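You operate a simulated robot arm through the tools that you are given. There is no shell and no other tool. Be economical: measure what you need, move in short steps, check, and stop when the job is done.

Carry out the task below with a simulated robot arm. There is one attempt and no reset: what you move stays moved.

TASK
Fit the small steel tray from the drawer and pin the bench frame's handle.
Fine: shut the drawer again; push both teal pins home.

Only the result counts: the job must be done as asked and must still hold three seconds after the hand-in. Knocking over, shifting, dropping, spilling or breaking anything else fails it.

THE ROBOT
A 6-joint arm with a two-finger gripper, hanging from a carriage that runs on a gantry, over the field with the corners [-122, -95.7], [87.8, -86.6], [81.8, 51.3], [-128, 42.1] (x, y) and turns from -307 to 380 degrees about z. Base frame: it is fixed where the carriage stands at the start and does not move with it; the origin is on the floor, on the carriage's upright axis, x ahead of it, y to its left, z up. Readings come in cm, degrees, newtons and seconds.
With the tool pointing down near the work surface it reaches from about 10 to 40 cm from the robot's upright axis, wherever it stands. Its first joint turns from -166.0 to 166.0 degrees. Places, roughly: back axle catch of the bench frame [90, 80, 100]; back foot catch of the bench frame [50, 80, 100]; back handle pin of the bench frame [40, 60, 130]; back tank catch of the bench frame [60, 80, 130]; bench frame [60, 60, 100]; drawer of the frame bench [50, 50, 70]; front axle catch of the bench frame [100, 40, 100]; front foot catch of the bench frame [50, 30, 100]; front handle pin of the bench frame [40, 40, 130]; front tank catch of the bench frame [70, 40, 130]; handle sockets of the bench frame [40, 60, 130]; shield catch of the bench frame [80, 80, 120]; small steel tray [225, -75, 125]; tall blue lever [110, 50, 100]; tray shelf of the bench frame [70, 40, 90]. Payload 2.45 kg.
The TCP is the grasp point between the finger pads, 2.6 cm short of the fingertips. In the tool frame z runs along the fingers and y along their closing line. Largest opening 9.6 cm; the body of the gripper starts 6.9 cm behind the TCP.
Orientation is told as [roll, pitch, yaw] about the base's x, y, z axes, in that order, counted from this pose: with the fingers straight down and closing along the base's y, the tool's x points along the base's -x, its y along +y and its z along -z.

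THE INTERFACE
- The arm moves only by the tool drive_tool. Its argument "increments" is text: rows parted by semicolons, each of 7 numbers parted by spaces: the shift along the tool's x, y, z in cm, then the turn, a rotation vector about the tool's x, y, z in degrees, then the finger opening in cm, from 0 to 9.6. In form: x y z wx wy wz fingers; .... A call has 1 to 12 rows; each row shifts and turns the commanded pose from where the row before left it, along the tool's axes as they then stand. Rows are played at 5 a second. More than 5 cm and 8.6 degrees between two rows, or a gripper value outside its range, and nothing of the call is played. Where a pose cannot be reached the arm comes as near as it can. A force on the tool above 50 N (or 10 N above the force at the start of the call, whichever is more), or a blocked arm, ends the call early, and 0.2 s more pass. The fingers move at their own pace and stop on an object; they squeeze with about 21 N. The grip force told is the motor's: it shows also when the fingers shut on nothing. Time passes only in rows, and 0.2 s behind the last, so rows that do not move let the fingers close. The reply holds the time, the measured pose of the TCP, the force on the tool along the base axes, the opening and the grip force, in the units named above and with some noise, with the torque about the TCP (base axes, N m) and any sound that the robot's microphone picked up.
- Cameras (640 x 400 px; columns grow to the right, rows downward): "scene" is now at [23.08, 5.9, 168.66]; the picture's right is [0.88, -0.47, 0.00], its down [-0.41, -0.77, -0.48] and it looks along [0.23, 0.43, -0.87] (base axes); focal length 278 px, centre (320, 200). "wrist" rides on the gripper at [8.2, 0.3, -9.8] in the tool frame; the picture's right is [-0.04, 1.00, 0.00], its down [-0.73, -0.03, -0.68] and it looks along [-0.68, -0.03, 0.73] (tool axes); focal length 256 px, centre (320, 200). There is no depth. A picture from a camera that has moved, and an enlarged one, comes with that camera's place and axes in the base frame and with its lens.
- camera(camera): a new picture of that camera. No time passes.
- slide_trunk(by): slides the trunk up (or, below 0, down) by that many cm; the arm and the scene camera ride with it, the base frame stays. It gives what a move gives, with no picture.
- base_move(legs): drives the robot by 1 to 6 legs, each [ahead, left, turn to the left] in cm, cm and degrees, along the robot's own axes; the way and the turn of a leg run together, so that a leg with both is an arc; at most 150 cm and 180 degrees a leg. The arm and the cameras ride along, it lands a little off, and it stops where it bumps. It keeps to its track: a leg is cut to what the track allows. It gives what a move gives.
- turn_head(pan, tilt): turns the head with the scene camera to pan (to the left, within 155 degrees either way) and tilt (down, from -29 to 69), counted from straight ahead of the robot. It gives what a move gives.
- close_up(camera, box): a new picture of the part [left, top, right, bottom] of that camera's present view, enlarged. No time passes.
- job_done(): hands the job in; it is judged then, once.

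Work in short steps. Places have to be worked out from the pictures, the camera data and where the tool is seen: move nearer, look again, correct. Check each grasp and each placing, and mend what went wrong. You have 120 turns and 90 pictures in all, those below and enlarged ones among them. Open the gripper and draw the arm clear of the work before you hand the job in, unless the task says otherwise; then end with one line.

The tools are called after "Request:" as a command line: name --argument value ..., lists and objects as JSON in quotes. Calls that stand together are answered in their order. drive_tool: Moves the arm, as the interface text tells. Its arguments: {"type":"object","properties":{"increments":{"type":"string"}},"required":["increments"]} The other tools are called the same way: slide_trunk (by) slides the trunk up or down; base_move (legs) drives the base; turn_head (pan, tilt) turns the head that bears the scene camera; camera (camera) takes a picture; close_up (camera, box) takes an enlarged picture of a part of a camera's view; job_done () hands the job in.

At the start:

```text
time: 0.0
tool_pos: [33.98, 20.86, 100.05]
tool_rot: [0.1, 0.0, 0.0]
ft_force: [-0.1, 0.5, -0.2]
ft_torque: [0.02, -0.02, 0.01]
gripper_width: 9.6
grip_force: 0.1
trunk travel left (down, up): [-41.8, 18.4]
robot x, y, heading: [-0.1, -0.14, -0.2]
head pan, tilt: [62.1, 61.0]
```

scene: 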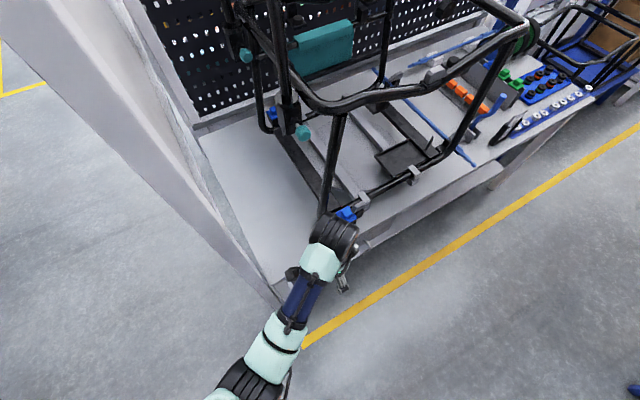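
wrist: 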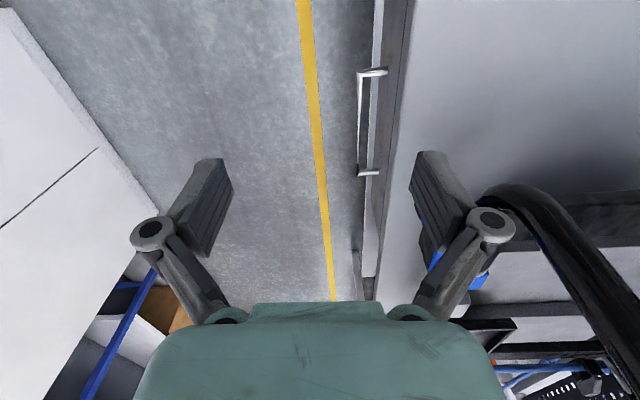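

The drawer handle shows in the wrist view on the bench's front face. I'll look over the frame with the head first, with the arm standing still.

Request:
turn_head --pan 50 --tilt 40

Request:
camera --camera "scene"

Request:
close_up --camera "wrist" --box '[300, 0, 480, 300]'

```text
time: 0.8
tool_pos: [33.97, 20.85, 99.97]
tool_rot: [0.0, 0.0, 0.1]
ft_force: [-0.3, -0.5, 1.7]
ft_torque: [0.02, 0.03, 0.01]
gripper_width: 9.62
grip_force: 0.1
trunk travel left (down, up): [-41.8, 18.4]
robot x, y, heading: [0.15, -0.08, 0.1]
head pan, tilt: [50.0, 40.0]
```

```text
87 pictures are left
camera scene: at [25.48, 6.62, 171.44], right [0.77, -0.64, 0.0], down [-0.41, -0.49, -0.77], along [0.49, 0.59, -0.64], focal length 278 px, centre (320, 200)
```

scene: 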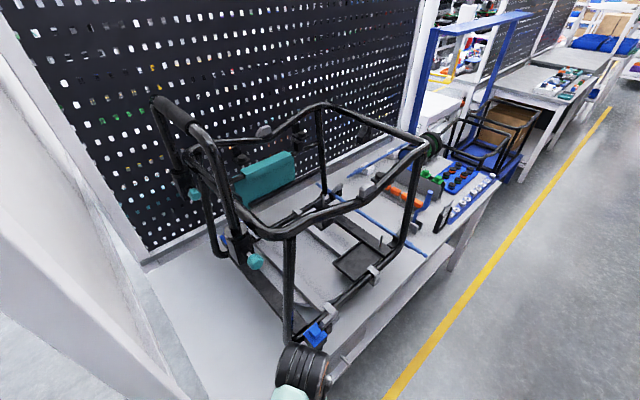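

```text
1.33 times, centred on (390, 150) of wrist
camera zoom: at [25.96, 21.15, 109.65], right [0.04, 1.0, 0.0], down [0.73, -0.03, 0.68], along [0.68, -0.03, -0.73], focal length 341 px, centre (227, 267)
```

zoom: 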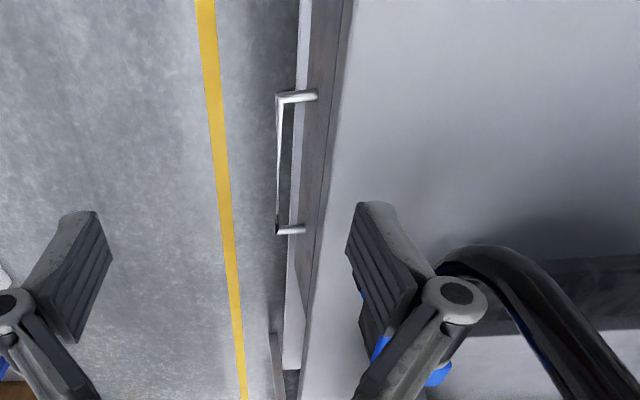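

The handle is a horizontal bar about x 38–56, y 27. I'll enlarge the frame's pins and shelf.

Request:
close_up --camera "scene" --box '[140, 90, 300, 290]'

Request:
close_up --camera "scene" --box '[280, 170, 460, 350]'

```text
2.00 times, centred on (220, 190) of scene
camera zoom: at [25.48, 6.62, 171.44], right [0.77, -0.64, 0.0], down [-0.41, -0.49, -0.77], along [0.49, 0.59, -0.64], focal length 556 px, centre (520, 220)
```

zoom: 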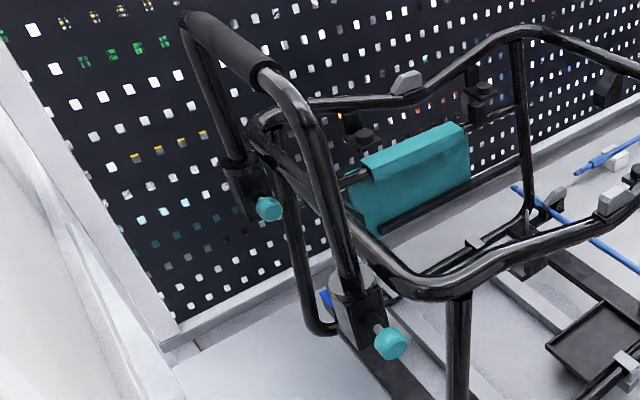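

```text
2.22 times, centred on (370, 260) of scene
camera zoom: at [25.48, 6.62, 171.44], right [0.77, -0.64, 0.0], down [-0.41, -0.49, -0.77], along [0.49, 0.59, -0.64], focal length 618 px, centre (209, 67)
```

zoom: 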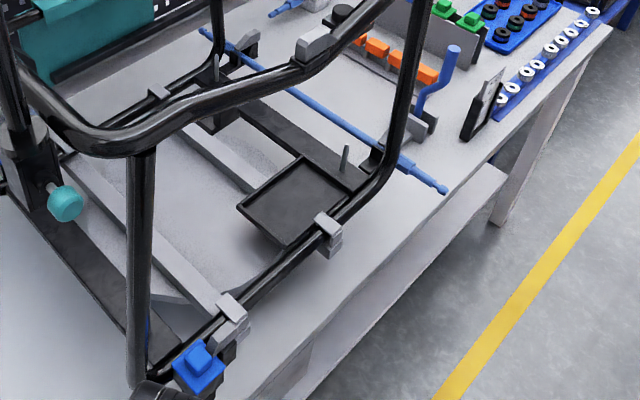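

The teal pins' knobs face -y (front), so they get pushed toward +y; the shelf is near (76,45,92). I'll first pull back from the bench and face the drawer.

Request:
base_move --legs '[[0, -30, 0], [47, 0, 0], [0, 0, 59]]'

Request:
turn_head --pan 0 --tilt 45

Request:
camera --camera "scene"

Request:
camera --camera "wrist"

```text
time: 7.8
tool_pos: [48.8, 9.55, 100.01]
tool_rot: [0.0, -0.1, 56.5]
ft_force: [-1.2, 0.4, -0.1]
ft_torque: [0.01, -0.01, 0.02]
gripper_width: 9.59
grip_force: 0.0
trunk travel left (down, up): [-41.8, 18.4]
robot x, y, heading: [47.28, -30.2, 56.3]
head pan, tilt: [50.0, 40.0]
```

```text
time: 9.0
tool_pos: [48.66, 9.64, 99.98]
tool_rot: [-0.1, 0.0, 56.4]
ft_force: [-0.1, 0.0, -1.3]
ft_torque: [-0.03, 0.03, 0.0]
gripper_width: 9.59
grip_force: 0.0
trunk travel left (down, up): [-41.8, 18.4]
robot x, y, heading: [47.26, -29.92, 56.7]
head pan, tilt: [0.0, 45.0]
```

```text
83 pictures are left
camera scene: at [62.95, -6.68, 170.72], right [0.83, -0.55, 0.0], down [-0.39, -0.59, -0.71], along [0.39, 0.59, -0.71], focal length 278 px, centre (320, 200)
```

scene: 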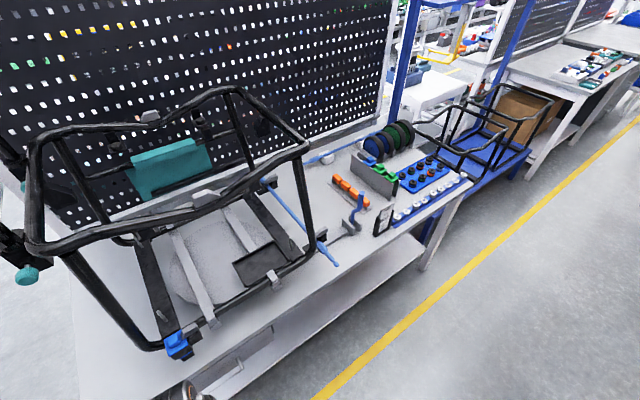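

```text
82 pictures are left
camera wrist: at [44.12, 2.9, 109.65], right [-0.81, 0.58, 0.0], down [0.43, 0.6, 0.68], along [0.4, 0.55, -0.73], focal length 256 px, centre (320, 200)
```

wrist: 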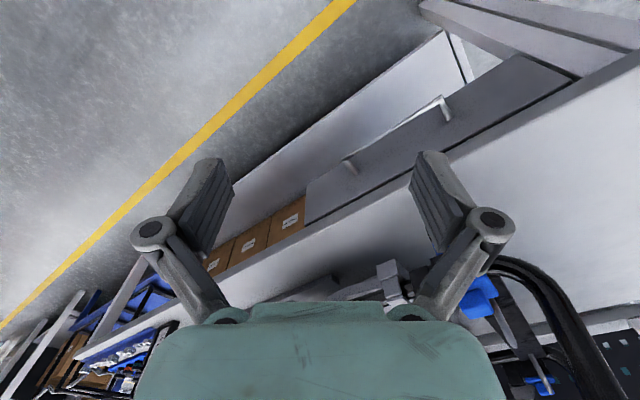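

Two wrist views agree: the bar spans x 38–57 at y≈26.6, z≈69.5, with the face at y≈30. I'll lower the trunk, undo the yaw and tilt the fingers toward +y.

Request:
slide_trunk --by -28

Request:
drive_tool --increments "0 0 0 0 0 8.07 6; 0 0 0 0 0 8.07 6; 0 0 0 0 0 8.07 6; 0 0 0 0 0 8.07 6; 0 0 0 0 0 8.07 6; 0 0 0 0 0 8.07 6; 0 0 0 0 0 8.07 6; 0 0 0 -8 0 0 6; 0 0 0 -8 0 0 6; 0 0 0 -8 0 0 6; 0 0 0 -8 0 0 6; 0 0 0 -8 0 0 6"

Request:
camera --camera "wrist"

```text
time: 11.9
tool_pos: [48.6, 9.59, 71.98]
tool_rot: [0.0, 0.0, 56.5]
ft_force: [0.4, 0.5, 0.2]
ft_torque: [0.01, 0.04, 0.01]
gripper_width: 9.6
grip_force: 0.1
trunk travel left (down, up): [-13.8, 46.4]
robot x, y, heading: [47.16, -30.33, 56.6]
head pan, tilt: [0.0, 45.0]
```

```text
time: 14.5
tool_pos: [48.68, 9.61, 71.91]
tool_rot: [40.1, 0.0, 0.0]
ft_force: [0.2, 0.1, 0.4]
ft_torque: [-0.02, 0.0, 0.0]
gripper_width: 6.03
grip_force: 0.0
trunk travel left (down, up): [-13.8, 46.4]
robot x, y, heading: [47.32, -30.02, 56.7]
head pan, tilt: [0.0, 45.0]
```

```text
81 pictures are left
camera wrist: at [40.72, 3.44, 79.52], right [0.04, 0.76, 0.64], down [0.73, -0.46, 0.5], along [0.68, 0.45, -0.58], focal length 256 px, centre (320, 200)
```

wrist: 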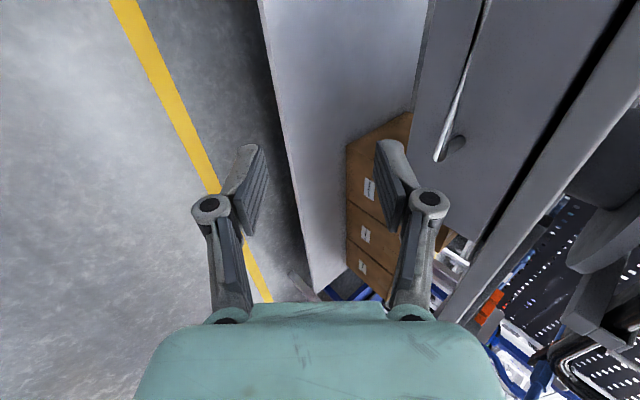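

Tilt on to 80°.

Request:
drive_tool --increments "0 0 0 -8 0 0 6; 0 0 0 -8 0 0 6; 0 0 0 -8 0 0 6; 0 0 0 -8 0 0 6; 0 0 0 -8 0 0 6; 0 0 0 0 0 0 6"

Request:
camera --camera "wrist"

```text
time: 15.9
tool_pos: [48.39, 9.55, 71.95]
tool_rot: [77.2, 0.1, 0.8]
ft_force: [0.7, -0.3, -0.1]
ft_torque: [0.0, 0.02, 0.02]
gripper_width: 6.0
grip_force: 0.0
out of reach, approached as far as the arm can: row 5
trunk travel left (down, up): [-13.8, 46.4]
robot x, y, heading: [47.53, -30.0, 56.3]
head pan, tilt: [0.0, 45.0]
```

```text
80 pictures are left
camera wrist: at [40.51, -0.08, 74.36], right [0.04, 0.22, 0.97], down [0.74, -0.66, 0.12], along [0.67, 0.72, -0.19], focal length 256 px, centre (320, 200)
```

wrist: 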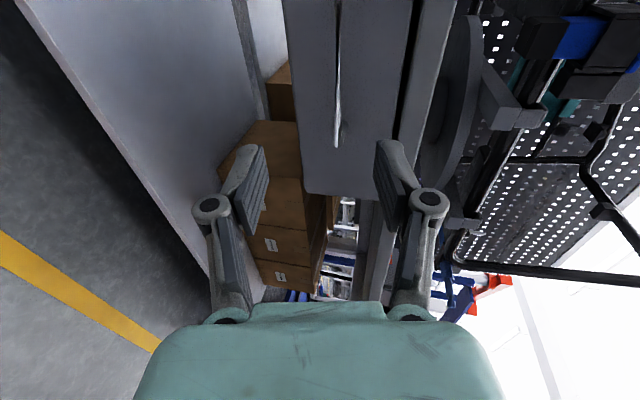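

Bar end ray gives (56, 26.6, 69.8), consistent. I'll advance to just short of it, easing tilt to about 75°.

Request:
drive_tool --increments "0 0 2.5 2.5 0 0 6; 0 0.6 2.5 0 0 -0.8 6; 0 0.6 2.5 0 0 0 6; 0 0.6 2 0 0 0 6; 0 0.3 1.5 0 0 0 6; 0 0 0 0 0 0 6"

Request:
camera --camera "wrist"

```text
time: 17.3
tool_pos: [48.1, 20.62, 71.33]
tool_rot: [74.7, -0.7, 1.2]
ft_force: [0.5, 0.2, 0.1]
ft_torque: [-0.02, 0.0, 0.01]
gripper_width: 6.0
grip_force: 0.0
trunk travel left (down, up): [-13.8, 46.4]
robot x, y, heading: [47.13, -30.26, 56.2]
head pan, tilt: [0.0, 45.0]
```

```text
79 pictures are left
camera wrist: at [40.32, 11.1, 74.06], right [0.02, 0.26, 0.96], down [0.74, -0.65, 0.16], along [0.67, 0.71, -0.21], focal length 256 px, centre (320, 200)
```

wrist: 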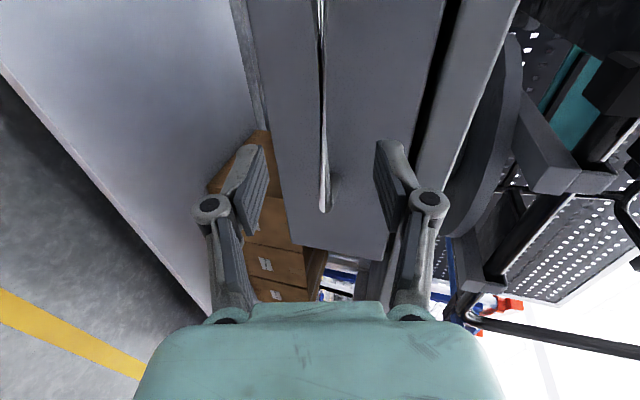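

The bar is centred between the fingers. Advance 5.4 cm and close.

Request:
drive_tool --increments "0 0 2 0 0 0 6; 0 0 2 0 0 0 6; 0 0 1.4 0 0 0 6; 0 0 0 0 0 0 0; 0 0 0 0 0 0 0; 0 0 0 0 0 0 0"

Request:
camera --camera "wrist"

```text
time: 18.7
tool_pos: [48.09, 26.15, 70.11]
tool_rot: [74.8, -0.6, 1.1]
ft_force: [0.1, -2.7, 7.4]
ft_torque: [0.03, 0.25, -0.09]
gripper_width: 1.3
grip_force: 39.5
trunk travel left (down, up): [-13.8, 46.4]
robot x, y, heading: [47.4, -29.97, 56.6]
head pan, tilt: [0.0, 45.0]
```

```text
78 pictures are left
camera wrist: at [40.25, 16.6, 72.76], right [0.02, 0.26, 0.96], down [0.74, -0.65, 0.16], along [0.67, 0.71, -0.21], focal length 256 px, centre (320, 200)
```

wrist: 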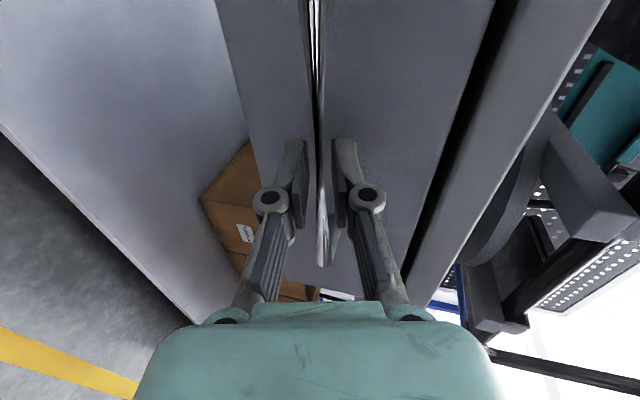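

The bar is gripped (1.3 cm). Pull toward -y in straight steps.

Request:
drive_tool --increments "0 -0.26 -0.96 0 0 0 0; 0 -0.52 -1.93 0 0 0 0; 0 -0.52 -1.93 0 0 0 0; 0 -0.52 -1.93 0 0 0 0; 0 -0.52 -1.93 0 0 0 0; 0 -0.52 -1.93 0 0 0 0; 0 -0.52 -1.93 0 0 0 0; 0 -0.52 -1.93 0 0 0 0; 0 0 0 0 0 0 0"

Request:
camera --camera "scene"

```text
time: 20.7
tool_pos: [48.88, 11.18, 70.17]
tool_rot: [74.9, -0.8, 0.9]
ft_force: [12.4, 0.5, 14.9]
ft_torque: [0.08, 0.08, -1.2]
gripper_width: 1.29
grip_force: 39.4
trunk travel left (down, up): [-13.8, 46.4]
robot x, y, heading: [47.37, -30.13, 56.6]
head pan, tilt: [0.0, 45.0]
```

```text
77 pictures are left
camera scene: at [63.14, -6.63, 142.78], right [0.83, -0.55, 0.0], down [-0.39, -0.59, -0.71], along [0.39, 0.59, -0.71], focal length 278 px, centre (320, 200)
```

scene: 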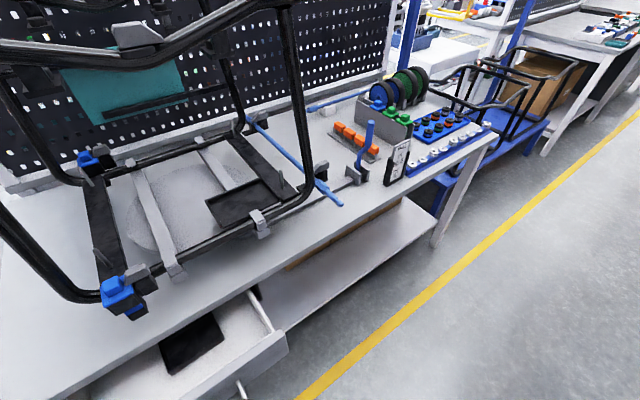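

The drawer slides out ~15 cm; drift in x shows the bench is turned about 2.5°. The black tray is partly under the bench top, so I pull on with the base.

Request:
base_move --legs '[[-8.13, -5.84, 0]]'

Request:
turn_head --pan 30 --tilt 65

Request:
camera --camera "scene"

```text
time: 21.8
tool_pos: [49.26, 1.15, 70.14]
tool_rot: [74.8, -0.8, 1.1]
ft_force: [13.1, 1.1, 15.5]
ft_torque: [0.13, 0.3, -0.3]
gripper_width: 1.29
grip_force: 40.0
trunk travel left (down, up): [-13.8, 46.4]
robot x, y, heading: [47.94, -40.13, 56.2]
head pan, tilt: [0.0, 45.0]
```

```text
time: 22.8
tool_pos: [49.1, 1.05, 70.13]
tool_rot: [74.9, -0.8, 1.0]
ft_force: [11.4, 1.6, 1.0]
ft_torque: [-0.02, 0.1, -1.11]
gripper_width: 1.31
grip_force: 39.3
trunk travel left (down, up): [-13.8, 46.4]
robot x, y, heading: [47.95, -40.06, 56.4]
head pan, tilt: [30.0, 65.0]
```

```text
76 pictures are left
camera scene: at [59.46, -17.44, 140.25], right [1.0, -0.06, 0.0], down [-0.06, -0.9, -0.42], along [0.03, 0.42, -0.91], focal length 278 px, centre (320, 200)
```

scene: 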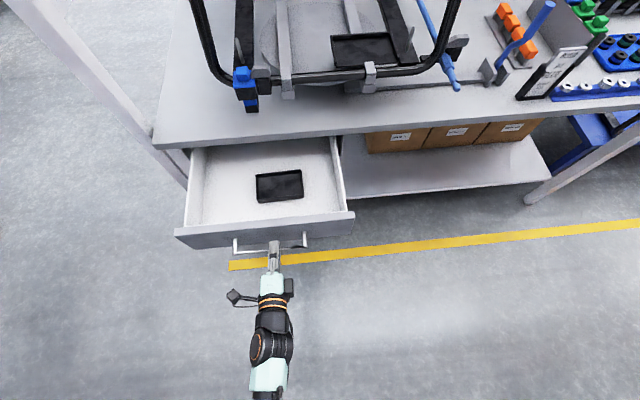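

The drawer is open about 25 cm with the tray inside at about (50,22). Release, back off, and raise.

Request:
drive_tool --increments "0 0 0 0 0 0 5; 0 0 0 0 0 0 5; 0 0 -3 0 0 0 5; 0 0 -3 0 0 0 5; 0 0 0 0 0 0 5"

Request:
slide_trunk --by 28

Request:
drive_tool --increments "0 0 0 8 0 0 9.6; 0 0 0 8 0 0 9.6; 0 0 0 8 0 0 9.6; 0 0 0 8 0 0 9.6; 0 0 0 8 0 0 9.6; 0 0 0 8 0 0 9.6; 0 0 0 8 0 0 9.6; 0 0 0 8 0 0 9.6; 0 0 0 8 0 0 9.6; 0 0 0 2.8 0 -1.5 9.6; 0 0 0 0 0 0 9.6"

```text
time: 24.0
tool_pos: [48.92, -4.98, 71.69]
tool_rot: [74.9, -0.8, 1.1]
ft_force: [-0.4, -0.2, -0.1]
ft_torque: [-0.01, 0.0, -0.04]
gripper_width: 4.98
grip_force: 0.0
trunk travel left (down, up): [-13.8, 46.4]
robot x, y, heading: [47.74, -40.18, 56.6]
head pan, tilt: [30.0, 65.0]
```

```text
time: 26.8
tool_pos: [48.85, -4.94, 99.85]
tool_rot: [74.8, -0.6, 1.1]
ft_force: [-0.3, 0.4, 0.9]
ft_torque: [0.0, 0.0, -0.01]
gripper_width: 4.99
grip_force: 0.0
trunk travel left (down, up): [-41.8, 18.4]
robot x, y, heading: [47.93, -40.45, 56.4]
head pan, tilt: [30.0, 65.0]
```

```text
time: 29.2
tool_pos: [48.87, -4.77, 98.99]
tool_rot: [0.1, -0.7, 2.5]
ft_force: [-0.3, -0.8, 0.1]
ft_torque: [-0.01, 0.03, 0.04]
gripper_width: 9.62
grip_force: 0.1
out of reach, approached as far as the arm can: row 10
trunk travel left (down, up): [-41.8, 18.4]
robot x, y, heading: [47.81, -40.15, 56.4]
head pan, tilt: [30.0, 65.0]
```

Tool now points down at z 99. Drive toward the drawer and view the tray from above.

Request:
base_move --legs '[[18.3, 12.2, 0]]'

Request:
slide_trunk --by -8

Request:
camera --camera "wrist"

Request:
camera --camera "scene"

```text
time: 30.9
tool_pos: [48.69, 17.47, 98.83]
tool_rot: [0.1, -0.6, 2.6]
ft_force: [-0.3, 0.7, -0.3]
ft_torque: [0.04, -0.01, -0.01]
gripper_width: 9.62
grip_force: 0.0
trunk travel left (down, up): [-41.8, 18.4]
robot x, y, heading: [48.12, -18.03, 56.5]
head pan, tilt: [30.0, 65.0]
```

```text
time: 32.1
tool_pos: [48.76, 17.4, 91.01]
tool_rot: [0.1, -0.7, 2.6]
ft_force: [0.1, 0.5, 0.4]
ft_torque: [0.02, -0.01, 0.01]
gripper_width: 9.62
grip_force: 0.2
trunk travel left (down, up): [-33.8, 26.4]
robot x, y, heading: [47.9, -17.62, 56.5]
head pan, tilt: [30.0, 65.0]
```

```text
75 pictures are left
camera wrist: at [40.64, 17.39, 100.54], right [-0.01, 1.0, 0.0], down [0.73, 0.0, 0.69], along [0.69, 0.01, -0.73], focal length 256 px, centre (320, 200)
```

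wrist: 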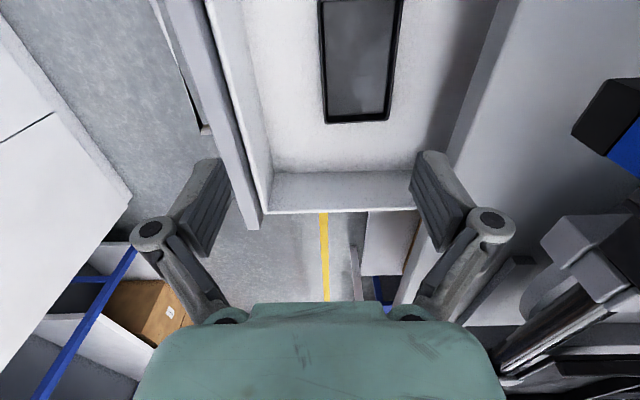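

```text
74 pictures are left
camera scene: at [59.21, 4.78, 160.22], right [1.0, -0.06, 0.0], down [-0.06, -0.9, -0.42], along [0.03, 0.42, -0.91], focal length 278 px, centre (320, 200)
```

scene: 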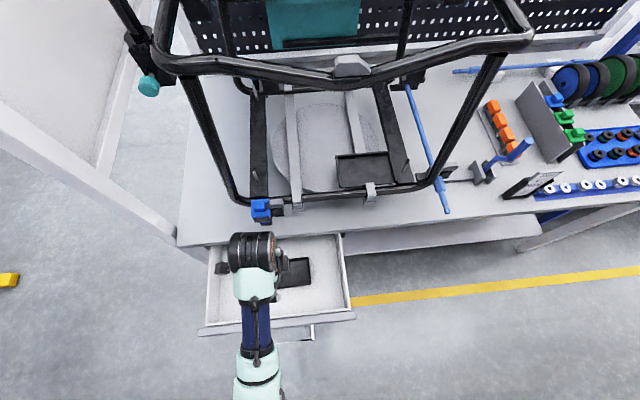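

Tray is about 8.6 cm wide in y and longer in x. Before gripping I look closer at both the tray and the shelf.

Request:
close_up --camera "scene" --box '[240, 70, 460, 240]'

Request:
close_up --camera "wrist" --box '[280, 0, 420, 140]'

```text
2.35 times, centred on (350, 155) of scene
camera zoom: at [59.21, 4.78, 160.22], right [1.0, -0.06, 0.0], down [-0.06, -0.9, -0.42], along [0.03, 0.42, -0.91], focal length 654 px, centre (249, 306)
```

zoom: 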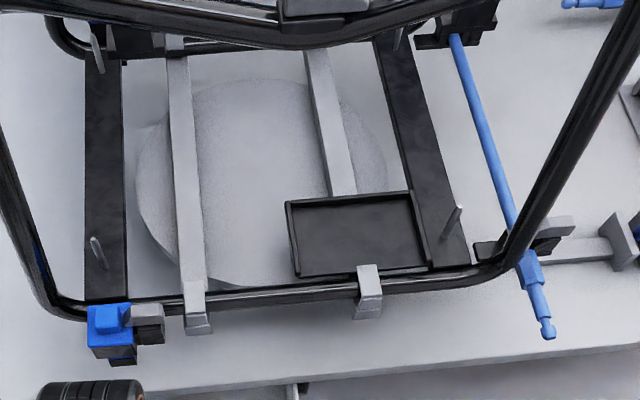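

```text
2.86 times, centred on (350, 70) of wrist
camera zoom: at [40.64, 17.39, 100.54], right [-0.01, 1.0, 0.0], down [0.73, 0.0, 0.69], along [0.69, 0.01, -0.73], focal length 731 px, centre (234, 571)
```

zoom: 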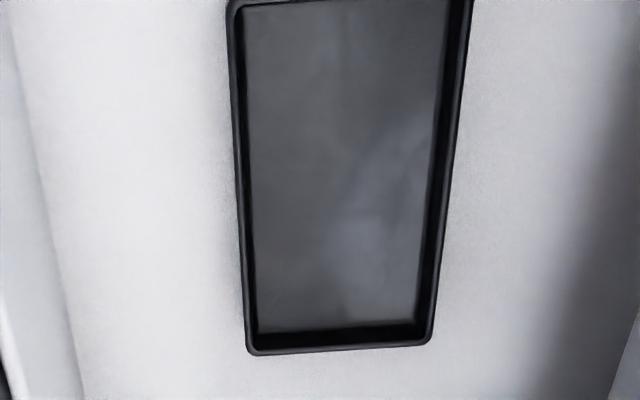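

The shelf recess measures ~15×10.7 cm around (74.5,44,93.6), the tray ~13×8.6, same orientation. I'll grip the tray's front (y−) wall a bit left of centre; lower to just above it and look.

Request:
drive_tool --increments "1 0.4 0 0 0.6 -2 3; 0 0 0 0 0 0 3"

Request:
slide_trunk --by -14

Request:
camera --camera "wrist"

```text
time: 32.7
tool_pos: [47.66, 17.89, 90.93]
tool_rot: [0.2, -0.1, 4.5]
ft_force: [0.4, 0.5, -0.2]
ft_torque: [0.02, 0.02, 0.01]
gripper_width: 2.98
grip_force: 0.0
trunk travel left (down, up): [-33.8, 26.4]
robot x, y, heading: [47.71, -18.21, 56.7]
head pan, tilt: [30.0, 65.0]
```

```text
time: 34.3
tool_pos: [47.73, 17.94, 76.96]
tool_rot: [0.1, -0.1, 4.5]
ft_force: [0.6, -0.4, 0.0]
ft_torque: [0.02, 0.0, 0.02]
gripper_width: 2.97
grip_force: 0.1
trunk travel left (down, up): [-19.8, 40.4]
robot x, y, heading: [47.88, -18.04, 56.6]
head pan, tilt: [30.0, 65.0]
```

```text
71 pictures are left
camera wrist: at [39.73, 17.51, 86.62], right [-0.04, 1.0, 0.0], down [0.73, 0.03, 0.68], along [0.68, 0.03, -0.73], focal length 256 px, centre (320, 200)
```

wrist: 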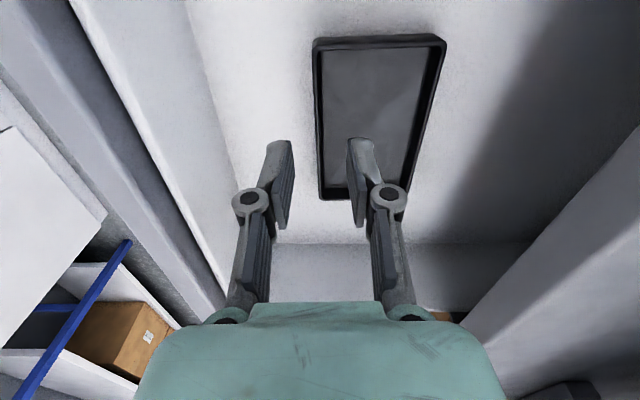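

Rim at z≈67.2; wall at y≈17.8 at this x. Lower until tips overlap the wall ~1 cm, then look.

Request:
drive_tool --increments "0 -0.1 2 0 0 0 3; 0 0 2 0 0 0 3; 0 0 2 0 0 0 3; 0 0 1 0 0 0 3; 0 0 1 0 0 0 3; 0 0 0 0 0 0 3"

Request:
camera --camera "wrist"

```text
time: 35.7
tool_pos: [47.71, 17.88, 68.8]
tool_rot: [0.1, -0.1, 4.6]
ft_force: [-0.8, -0.4, -0.7]
ft_torque: [0.01, -0.02, 0.0]
gripper_width: 3.01
grip_force: 0.0
trunk travel left (down, up): [-19.8, 40.4]
robot x, y, heading: [47.68, -18.14, 56.6]
head pan, tilt: [30.0, 65.0]
```

```text
70 pictures are left
camera wrist: at [39.68, 17.44, 78.5], right [-0.04, 1.0, 0.0], down [0.73, 0.03, 0.68], along [0.68, 0.03, -0.73], focal length 256 px, centre (320, 200)
```

wrist: 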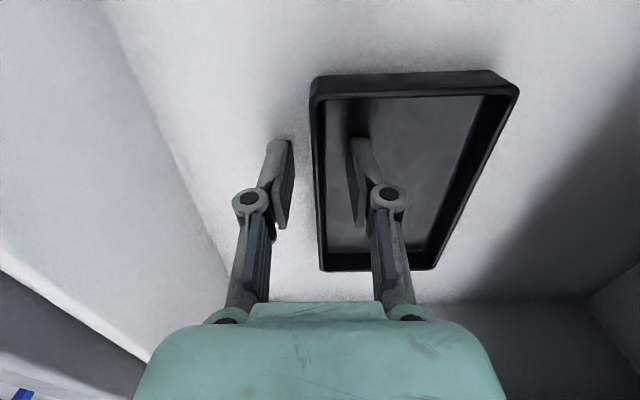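

Fingers straddle the front wall; close.

Request:
drive_tool --increments "0 0 0 0 0 0 0; 0 0 0 0 0 0 0; 0 0 0 0 0 0 0; 0 0 0 0 0 0 0"

Request:
drive_tool --increments "0 0 -1 0 0 0 0; 0 0 -1 0 0 0 0; 0 0 -1 0 0 0 0; 0 0 0 0 0 0 0"

Request:
camera --camera "wrist"

```text
time: 36.7
tool_pos: [47.66, 17.91, 68.86]
tool_rot: [0.2, -0.1, 4.7]
ft_force: [0.8, -0.1, 0.0]
ft_torque: [0.04, 0.0, -0.03]
gripper_width: 0.64
grip_force: 21.3
trunk travel left (down, up): [-19.8, 40.4]
robot x, y, heading: [47.78, -18.19, 56.4]
head pan, tilt: [30.0, 65.0]
```

```text
time: 37.7
tool_pos: [47.71, 17.87, 71.98]
tool_rot: [0.1, -0.2, 4.5]
ft_force: [-0.3, 0.7, -1.5]
ft_torque: [-0.12, 0.07, -0.01]
gripper_width: 0.63
grip_force: 20.9
trunk travel left (down, up): [-19.8, 40.4]
robot x, y, heading: [47.77, -18.07, 56.3]
head pan, tilt: [30.0, 65.0]
```

```text
69 pictures are left
camera wrist: at [39.78, 17.47, 81.67], right [-0.04, 1.0, 0.0], down [0.73, 0.03, 0.68], along [0.68, 0.03, -0.73], focal length 256 px, centre (320, 200)
```

wrist: 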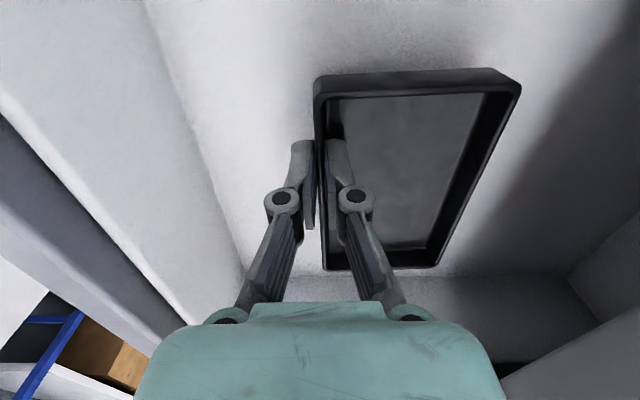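

The tray lifts level, but the frame's upper front rail lies over the shelf, so a vertical tool would foul it. I'll set it back and regrip its short (x−) wall with the tool tilted, so I can enter through the front window.

Request:
drive_tool --increments "0 0 1 0 0 0 0; 0 0 1 0 0 0 0; 0 0 1.05 0 0 0 0; 0 0 0 0 0 0 0; 0 0 0 0 0 0 3; 0 0 0 0 0 0 3; 0 0 -2 0 0 0 3; 0 0 -3 0 0 0 3; 0 0 -4 0 0 0 3; 0 0 -4 0 0 0 3"

Request:
drive_tool --increments "0 0 0 0 0 8.2 3; 0 0 0 0 0 8.2 3; 0 0 0 0 0 8.2 3; 0 0 0 0 0 8.2 3; 0 0 0 0 0 8.2 3; 0 0 0 0 0 8.2 3; 0 0 0 0 0 8.2 3; 0 0 0 0 0 8.2 3; 0 0 0 0 0 8.2 3; 0 0 0 0 0 8.2 3; 0 0 0 0 0 8 3"

Request:
drive_tool --increments "0 0 0 0 8 0 3; 0 0 0 0 8 0 3; 0 0 0 0 8 0 3; 0 0 0 0 8 0 3; 0 0 0 0 8 0 3; 0 0 0 0 5 0 3; 0 0 0 0 0 0 3"

Request:
camera --camera "wrist"

Request:
camera --camera "scene"

```text
time: 39.9
tool_pos: [47.7, 18.73, 77.31]
tool_rot: [0.3, 0.0, 4.6]
ft_force: [0.1, -0.1, 0.6]
ft_torque: [-0.03, -0.02, -0.02]
gripper_width: 3.01
grip_force: 0.0
out of reach, approached as far as the arm can: row 9, 10
trunk travel left (down, up): [-19.8, 40.4]
robot x, y, heading: [48.06, -18.02, 56.6]
head pan, tilt: [30.0, 65.0]
```

```text
time: 42.3
tool_pos: [49.61, 18.55, 77.04]
tool_rot: [0.2, 0.2, -85.4]
ft_force: [0.3, -0.2, 0.1]
ft_torque: [-0.01, 0.05, 0.01]
gripper_width: 2.98
grip_force: 0.1
out of reach, approached as far as the arm can: row 11
trunk travel left (down, up): [-19.8, 40.4]
robot x, y, heading: [47.93, -17.59, 56.5]
head pan, tilt: [30.0, 65.0]
```

```text
time: 43.9
tool_pos: [49.64, 18.58, 77.09]
tool_rot: [0.2, 45.1, -85.3]
ft_force: [-0.4, 0.1, 0.4]
ft_torque: [-0.01, 0.02, -0.02]
gripper_width: 3.0
grip_force: 0.1
trunk travel left (down, up): [-19.8, 40.4]
robot x, y, heading: [47.93, -18.04, 56.6]
head pan, tilt: [30.0, 65.0]
```

```text
68 pictures are left
camera wrist: at [50.13, 17.35, 89.67], right [1.0, 0.05, -0.03], down [0.05, -1.0, -0.04], along [-0.03, 0.04, -1.0], focal length 256 px, centre (320, 200)
```

wrist: 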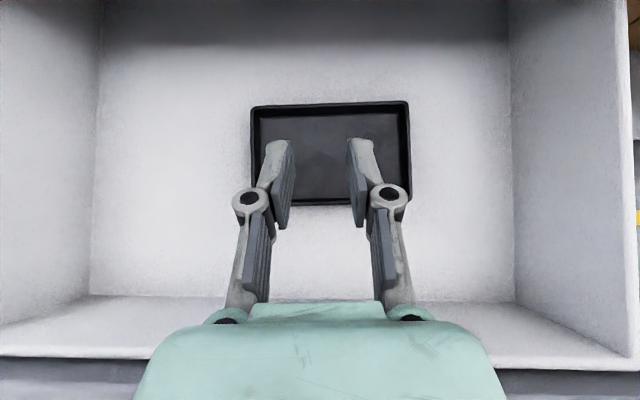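

```text
67 pictures are left
camera scene: at [59.21, 4.78, 146.22], right [1.0, -0.06, 0.0], down [-0.06, -0.9, -0.42], along [0.03, 0.42, -0.91], focal length 278 px, centre (320, 200)
```

scene: 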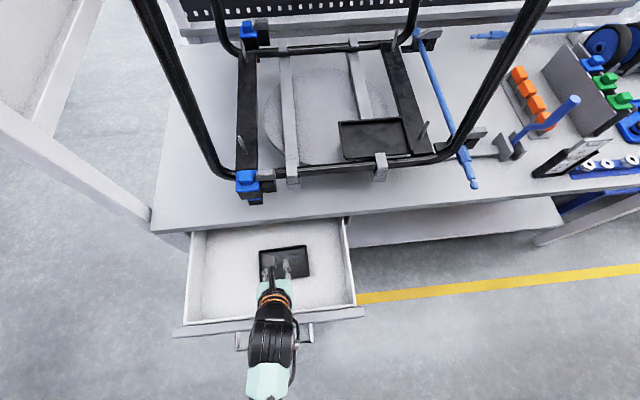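

The near-vertical view is clean: the tray spans x 43.2–57.1, centre y≈22.2. Move over the x− wall and go down most of the way.

Request:
drive_tool --increments "0.69 -1.97 0.69 0 0 0 3; 0.69 -1.97 0.69 0 0 0 3; 0.69 -1.97 0.69 0 0 0 3; -1.4 0 1.4 0 0 0 3; -1.4 0 1.4 0 0 0 3; -1.4 0 1.4 0 0 0 3; 0 0 0 0 0 0 3"

Request:
camera --camera "wrist"

```text
time: 45.5
tool_pos: [47.23, 20.64, 70.95]
tool_rot: [0.0, 45.1, -85.4]
ft_force: [0.2, 0.4, 0.7]
ft_torque: [0.0, -0.01, 0.01]
gripper_width: 2.98
grip_force: 0.1
out of reach, approached as far as the arm can: row 2, 3
trunk travel left (down, up): [-19.8, 40.4]
robot x, y, heading: [47.63, -18.13, 56.3]
head pan, tilt: [30.0, 65.0]
```

```text
66 pictures are left
camera wrist: at [47.76, 19.32, 83.55], right [1.0, 0.05, -0.03], down [0.05, -1.0, -0.04], along [-0.03, 0.04, -1.0], focal length 256 px, centre (320, 200)
```

wrist: 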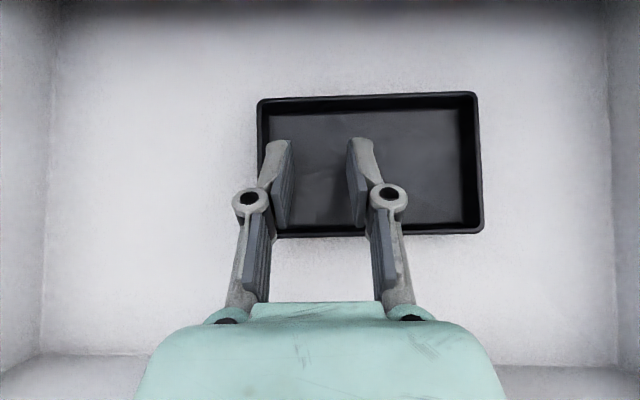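

The arm stalled in −x (a limit), so raise a little and shift the base by −3.75 cm in x.

Request:
drive_tool --increments "1.4 0 -1.4 0 0 0 3; 0 0 0 0 0 0 3"

Request:
base_move --legs '[[-2.07, 3.12, 0]]'

```text
time: 46.1
tool_pos: [47.04, 20.46, 72.88]
tool_rot: [0.1, 45.1, -85.2]
ft_force: [0.3, -0.5, -1.0]
ft_torque: [0.0, -0.02, -0.04]
gripper_width: 3.0
grip_force: 0.0
trunk travel left (down, up): [-19.8, 40.4]
robot x, y, heading: [47.7, -18.24, 56.6]
head pan, tilt: [30.0, 65.0]
```

```text
time: 47.0
tool_pos: [43.31, 20.56, 72.95]
tool_rot: [0.2, 45.1, -85.3]
ft_force: [0.0, -1.3, 0.0]
ft_torque: [0.0, 0.02, -0.04]
gripper_width: 3.0
grip_force: 0.1
trunk travel left (down, up): [-19.8, 40.4]
robot x, y, heading: [43.85, -17.99, 56.8]
head pan, tilt: [30.0, 65.0]
```

Now down to TCP z≈68.7 and look before closing.

Request:
drive_tool --increments "-0.67 0.06 0.83 0 0 0 3; -0.67 0.06 0.83 0 0 0 3; -0.67 0.06 0.83 0 0 0 3; -0.67 0.06 0.83 0 0 0 3; 0 0 0 0 0 0 3"

Request:
camera --camera "wrist"

```text
time: 48.2
tool_pos: [43.54, 21.2, 68.77]
tool_rot: [0.2, 45.4, -85.3]
ft_force: [-1.1, -0.2, 17.6]
ft_torque: [0.16, -0.31, -0.2]
gripper_width: 3.01
grip_force: 0.3
trunk travel left (down, up): [-19.8, 40.4]
robot x, y, heading: [44.45, -18.04, 56.7]
head pan, tilt: [30.0, 65.0]
```

```text
65 pictures are left
camera wrist: at [44.04, 19.91, 81.4], right [1.0, 0.05, -0.03], down [0.05, -1.0, -0.05], along [-0.03, 0.04, -1.0], focal length 256 px, centre (320, 200)
```

wrist: 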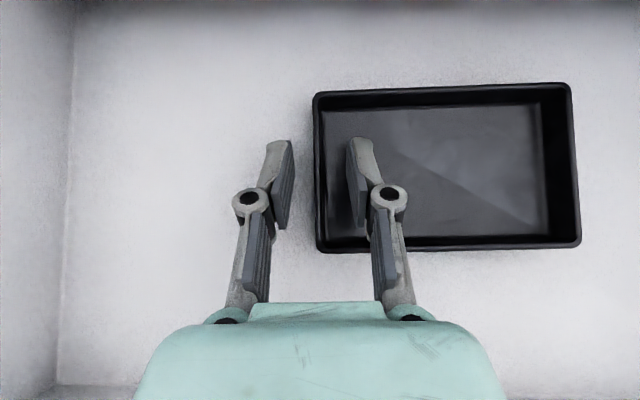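

Fingertips touch the floor (17 N). Raise 0.35 cm and close.

Request:
drive_tool --increments "0.25 0 -0.25 0 0 0 3; 0 0 0 0 0 0 0; 0 0 0 0 0 0 0; 0 0 0 0 0 0 0; 0 0 0 0 0 0 0"

Request:
drive_tool --increments "0.7 0 -0.7 0 0 0 0; 0.7 0 -0.7 0 0 0 0; 0.7 0 -0.7 0 0 0 0; 0 0 0 0 0 0 0"

Request:
camera --camera "wrist"

```text
time: 49.4
tool_pos: [43.46, 20.97, 69.12]
tool_rot: [0.1, 45.1, -85.2]
ft_force: [0.1, -0.1, 0.4]
ft_torque: [-0.04, 0.0, -0.04]
gripper_width: 0.59
grip_force: 21.7
trunk travel left (down, up): [-19.8, 40.4]
robot x, y, heading: [44.08, -18.23, 56.8]
head pan, tilt: [30.0, 65.0]
```

```text
time: 50.4
tool_pos: [43.5, 20.97, 71.94]
tool_rot: [0.1, 45.2, -85.4]
ft_force: [0.3, 0.2, -2.7]
ft_torque: [-0.05, 0.12, -0.04]
gripper_width: 0.62
grip_force: 20.8
trunk travel left (down, up): [-19.8, 40.4]
robot x, y, heading: [44.07, -18.29, 56.7]
head pan, tilt: [30.0, 65.0]
```

```text
64 pictures are left
camera wrist: at [44.14, 19.73, 84.61], right [1.0, 0.05, -0.03], down [0.05, -1.0, -0.04], along [-0.03, 0.04, -1.0], focal length 256 px, centre (320, 200)
```

wrist: 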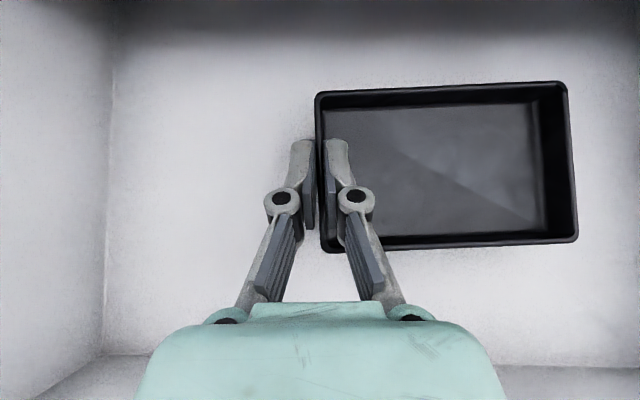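

Tray is held level by its short wall. Raise it above bench height and drive +x to stand in front of the shelf.

Request:
slide_trunk --by 30

Request:
base_move --legs '[[13.18, -20.06, 0]]'

Request:
turn_head --pan 35 --tilt 58

Request:
camera --camera "scene"

Request:
camera --camera "wrist"

```text
time: 53.4
tool_pos: [43.61, 21.0, 102.02]
tool_rot: [0.0, 45.1, -85.3]
ft_force: [1.6, -0.9, -2.8]
ft_torque: [-0.04, 0.12, 0.02]
gripper_width: 0.63
grip_force: 20.9
trunk travel left (down, up): [-49.8, 10.4]
robot x, y, heading: [43.99, -18.11, 56.7]
head pan, tilt: [30.0, 65.0]
```

```text
time: 55.2
tool_pos: [67.41, 20.65, 101.97]
tool_rot: [0.1, 45.1, -85.4]
ft_force: [-0.2, -0.5, -1.9]
ft_torque: [-0.04, 0.13, 0.02]
gripper_width: 0.59
grip_force: 21.2
trunk travel left (down, up): [-49.8, 10.4]
robot x, y, heading: [67.48, -18.38, 56.7]
head pan, tilt: [30.0, 65.0]
```

```text
time: 55.9
tool_pos: [67.41, 20.8, 102.05]
tool_rot: [0.2, 45.0, -85.4]
ft_force: [1.3, -0.3, -2.8]
ft_torque: [-0.02, 0.12, 0.04]
gripper_width: 0.59
grip_force: 20.5
trunk travel left (down, up): [-49.8, 10.4]
robot x, y, heading: [67.55, -18.3, 56.5]
head pan, tilt: [35.0, 58.0]
```

```text
63 pictures are left
camera scene: at [78.75, 5.37, 177.01], right [1.0, 0.03, 0.0], down [0.02, -0.85, -0.53], along [-0.01, 0.53, -0.85], focal length 278 px, centre (320, 200)
```

scene: 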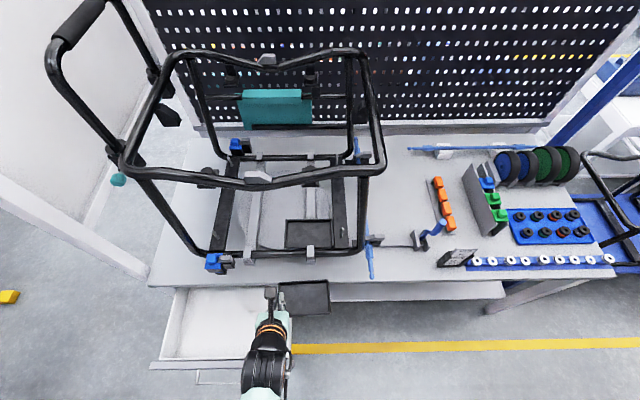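

```text
62 pictures are left
camera wrist: at [67.95, 19.52, 114.59], right [1.0, 0.05, -0.03], down [0.05, -1.0, -0.04], along [-0.03, 0.04, -1.0], focal length 256 px, centre (320, 200)
```

wrist: 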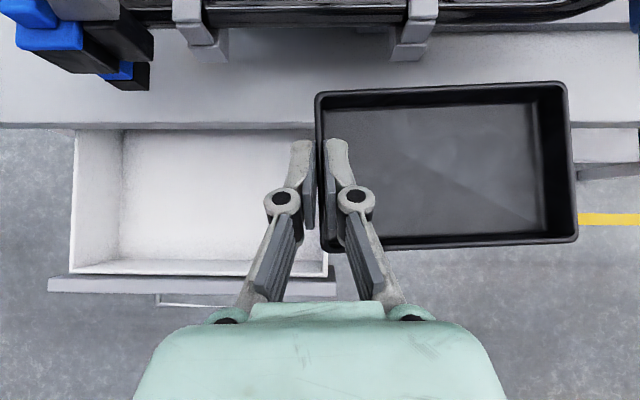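

The upper front rail is at z≈128, y≈42; my camera passes at z≈117. Straighten yaw to the bench's 2.5°, rise 2 cm and go in 12 cm.

Request:
drive_tool --increments "0 0 0 -1.41 0 1.41 0; 0 0 0 0 0 0 0"

Request:
slide_trunk --by 2

Request:
base_move --legs '[[10.02, 6.61, 0]]'

Request:
camera --camera "wrist"

Request:
camera --camera "scene"

```text
time: 56.5
tool_pos: [68.29, 20.68, 102.03]
tool_rot: [-0.1, 45.1, -87.2]
ft_force: [-0.4, 0.6, -1.8]
ft_torque: [-0.04, 0.1, 0.01]
gripper_width: 0.6
grip_force: 21.4
out of reach, approached as far as the arm can: row 1
trunk travel left (down, up): [-49.8, 10.4]
robot x, y, heading: [67.92, -18.13, 56.3]
head pan, tilt: [35.0, 58.0]
```

```text
time: 57.1
tool_pos: [68.24, 20.74, 104.04]
tool_rot: [0.0, 45.1, -87.2]
ft_force: [0.2, -0.1, -1.7]
ft_torque: [0.0, 0.15, 0.0]
gripper_width: 0.62
grip_force: 20.9
trunk travel left (down, up): [-51.8, 8.4]
robot x, y, heading: [67.6, -18.34, 56.4]
head pan, tilt: [35.0, 58.0]
```

```text
time: 58.4
tool_pos: [68.44, 32.59, 104.0]
tool_rot: [-0.1, 45.0, -87.1]
ft_force: [0.7, -0.2, -1.7]
ft_torque: [0.01, 0.11, 0.04]
gripper_width: 0.58
grip_force: 21.6
trunk travel left (down, up): [-51.8, 8.4]
robot x, y, heading: [68.06, -6.48, 56.7]
head pan, tilt: [35.0, 58.0]
```

```text
61 pictures are left
camera wrist: at [69.02, 31.31, 116.54], right [1.0, 0.02, -0.03], down [0.02, -1.0, -0.04], along [-0.03, 0.04, -1.0], focal length 256 px, centre (320, 200)
```

wrist: 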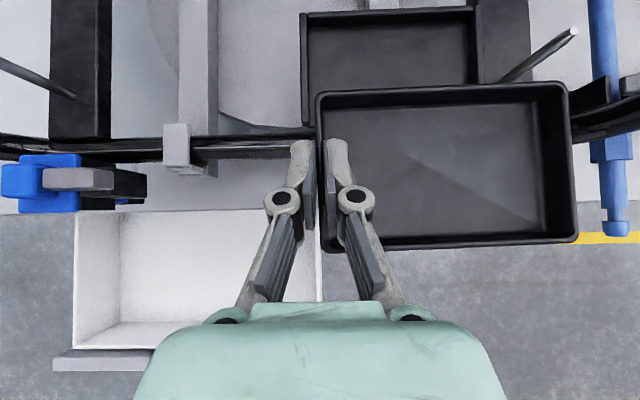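

```text
60 pictures are left
camera scene: at [78.97, 17.23, 179.01], right [1.0, 0.03, 0.0], down [0.02, -0.85, -0.53], along [-0.01, 0.53, -0.85], focal length 278 px, centre (320, 200)
```

scene: 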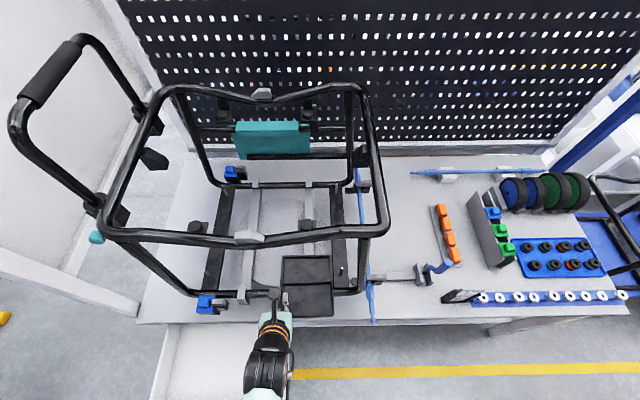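

The shelf centre reads ≈(74.6,43.6); tray centre is TCP+(7,1.1). Move in by (−0.8,+10).

Request:
base_move --legs '[[7.91, 6.17, 0]]'

Request:
camera --camera "wrist"

```text
time: 59.5
tool_pos: [68.02, 42.58, 103.9]
tool_rot: [0.0, 45.1, -87.3]
ft_force: [0.3, 0.3, -2.5]
ft_torque: [-0.01, 0.15, 0.0]
gripper_width: 0.61
grip_force: 21.0
trunk travel left (down, up): [-51.8, 8.4]
robot x, y, heading: [67.46, 3.35, 56.3]
head pan, tilt: [35.0, 58.0]
```

```text
59 pictures are left
camera wrist: at [68.5, 41.35, 116.53], right [1.0, 0.02, -0.03], down [0.02, -1.0, -0.04], along [-0.03, 0.04, -1.0], focal length 256 px, centre (320, 200)
```

wrist: 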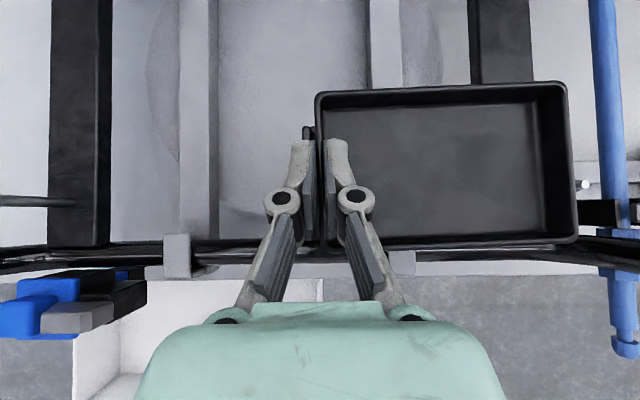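

Tray appears ~0.6 cm right of shelf centre and roughly centred in y. Shift slightly and lower partway, then look with both cameras.

Request:
drive_tool --increments "-0.14 -0.5 -0.14 0 0 0 0; 0 0 0 0 0 0 0"

Request:
slide_trunk --by -4.6

Request:
camera --camera "wrist"

Request:
close_up --camera "scene" --box '[240, 230, 400, 340]'

```text
time: 60.1
tool_pos: [67.96, 42.65, 103.95]
tool_rot: [0.0, 45.1, -87.4]
ft_force: [0.8, 0.1, -2.8]
ft_torque: [-0.06, 0.14, 0.0]
gripper_width: 0.61
grip_force: 20.4
out of reach, approached as far as the arm can: row 1
trunk travel left (down, up): [-51.8, 8.4]
robot x, y, heading: [67.65, 3.49, 56.3]
head pan, tilt: [35.0, 58.0]
```

```text
time: 61.0
tool_pos: [67.94, 42.65, 99.33]
tool_rot: [0.0, 45.2, -87.3]
ft_force: [0.7, -0.9, -1.3]
ft_torque: [-0.04, 0.12, 0.05]
gripper_width: 0.63
grip_force: 20.8
trunk travel left (down, up): [-47.2, 13.0]
robot x, y, heading: [67.23, 3.56, 56.3]
head pan, tilt: [35.0, 58.0]
```

```text
58 pictures are left
camera wrist: at [68.5, 41.36, 111.94], right [1.0, 0.02, -0.03], down [0.02, -1.0, -0.04], along [-0.03, 0.04, -1.0], focal length 256 px, centre (320, 200)
```

wrist: 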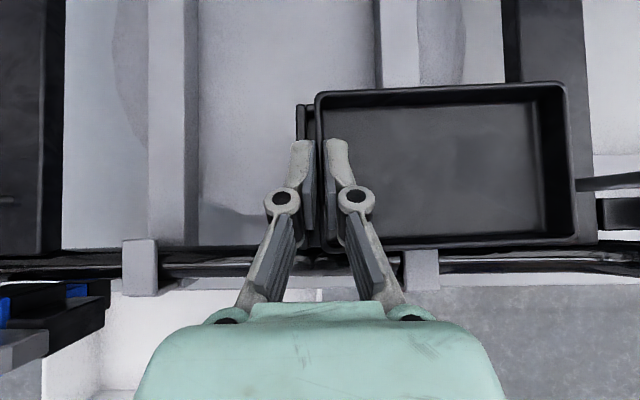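

```text
3.64 times, centred on (320, 285) of scene
camera zoom: at [78.44, 27.27, 174.41], right [1.0, 0.02, 0.0], down [0.02, -0.85, -0.53], along [-0.01, 0.53, -0.85], focal length 1011 px, centre (320, -109)
```

zoom: 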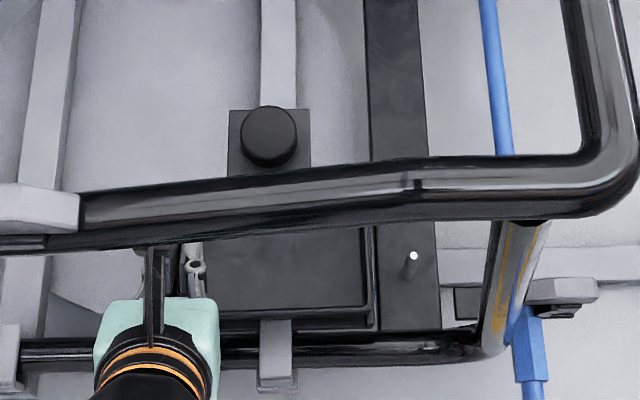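

The gaps: shelf inner x 66.7–82.3, tray 68.0–81.9, back margin ~0.5 cm; well placed. Lower slowly by the arm and watch the force.

Request:
drive_tool --increments "-0.45 0 0.35 0 0 0 0; -0.35 0 0.35 0 0 0 0; -0.35 0 0.35 0 0 0 0; -0.3 0 0.25 0 0 0 0; 0 0 0 0 0 0 0"

Request:
camera --camera "wrist"

```text
time: 62.2
tool_pos: [67.9, 42.59, 97.78]
tool_rot: [0.0, 45.5, -87.2]
ft_force: [1.0, -15.6, 41.6]
ft_torque: [-0.21, -0.03, 0.23]
gripper_width: 0.56
grip_force: 21.0
trunk travel left (down, up): [-47.2, 13.0]
robot x, y, heading: [67.67, 3.97, 56.5]
head pan, tilt: [35.0, 58.0]
```

```text
56 pictures are left
camera wrist: at [68.46, 41.3, 110.36], right [1.0, 0.02, -0.03], down [0.02, -1.0, -0.05], along [-0.03, 0.05, -1.0], focal length 256 px, centre (320, 200)
```

wrist: 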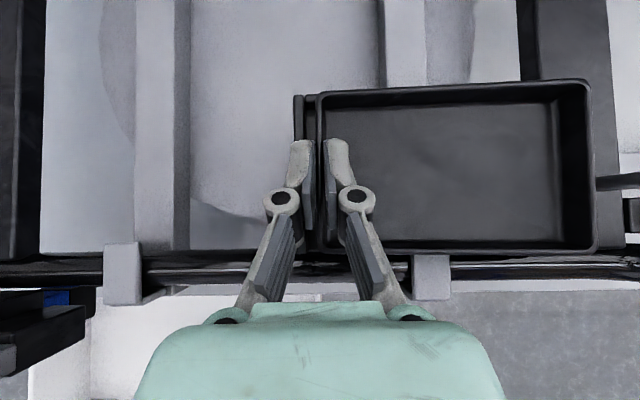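

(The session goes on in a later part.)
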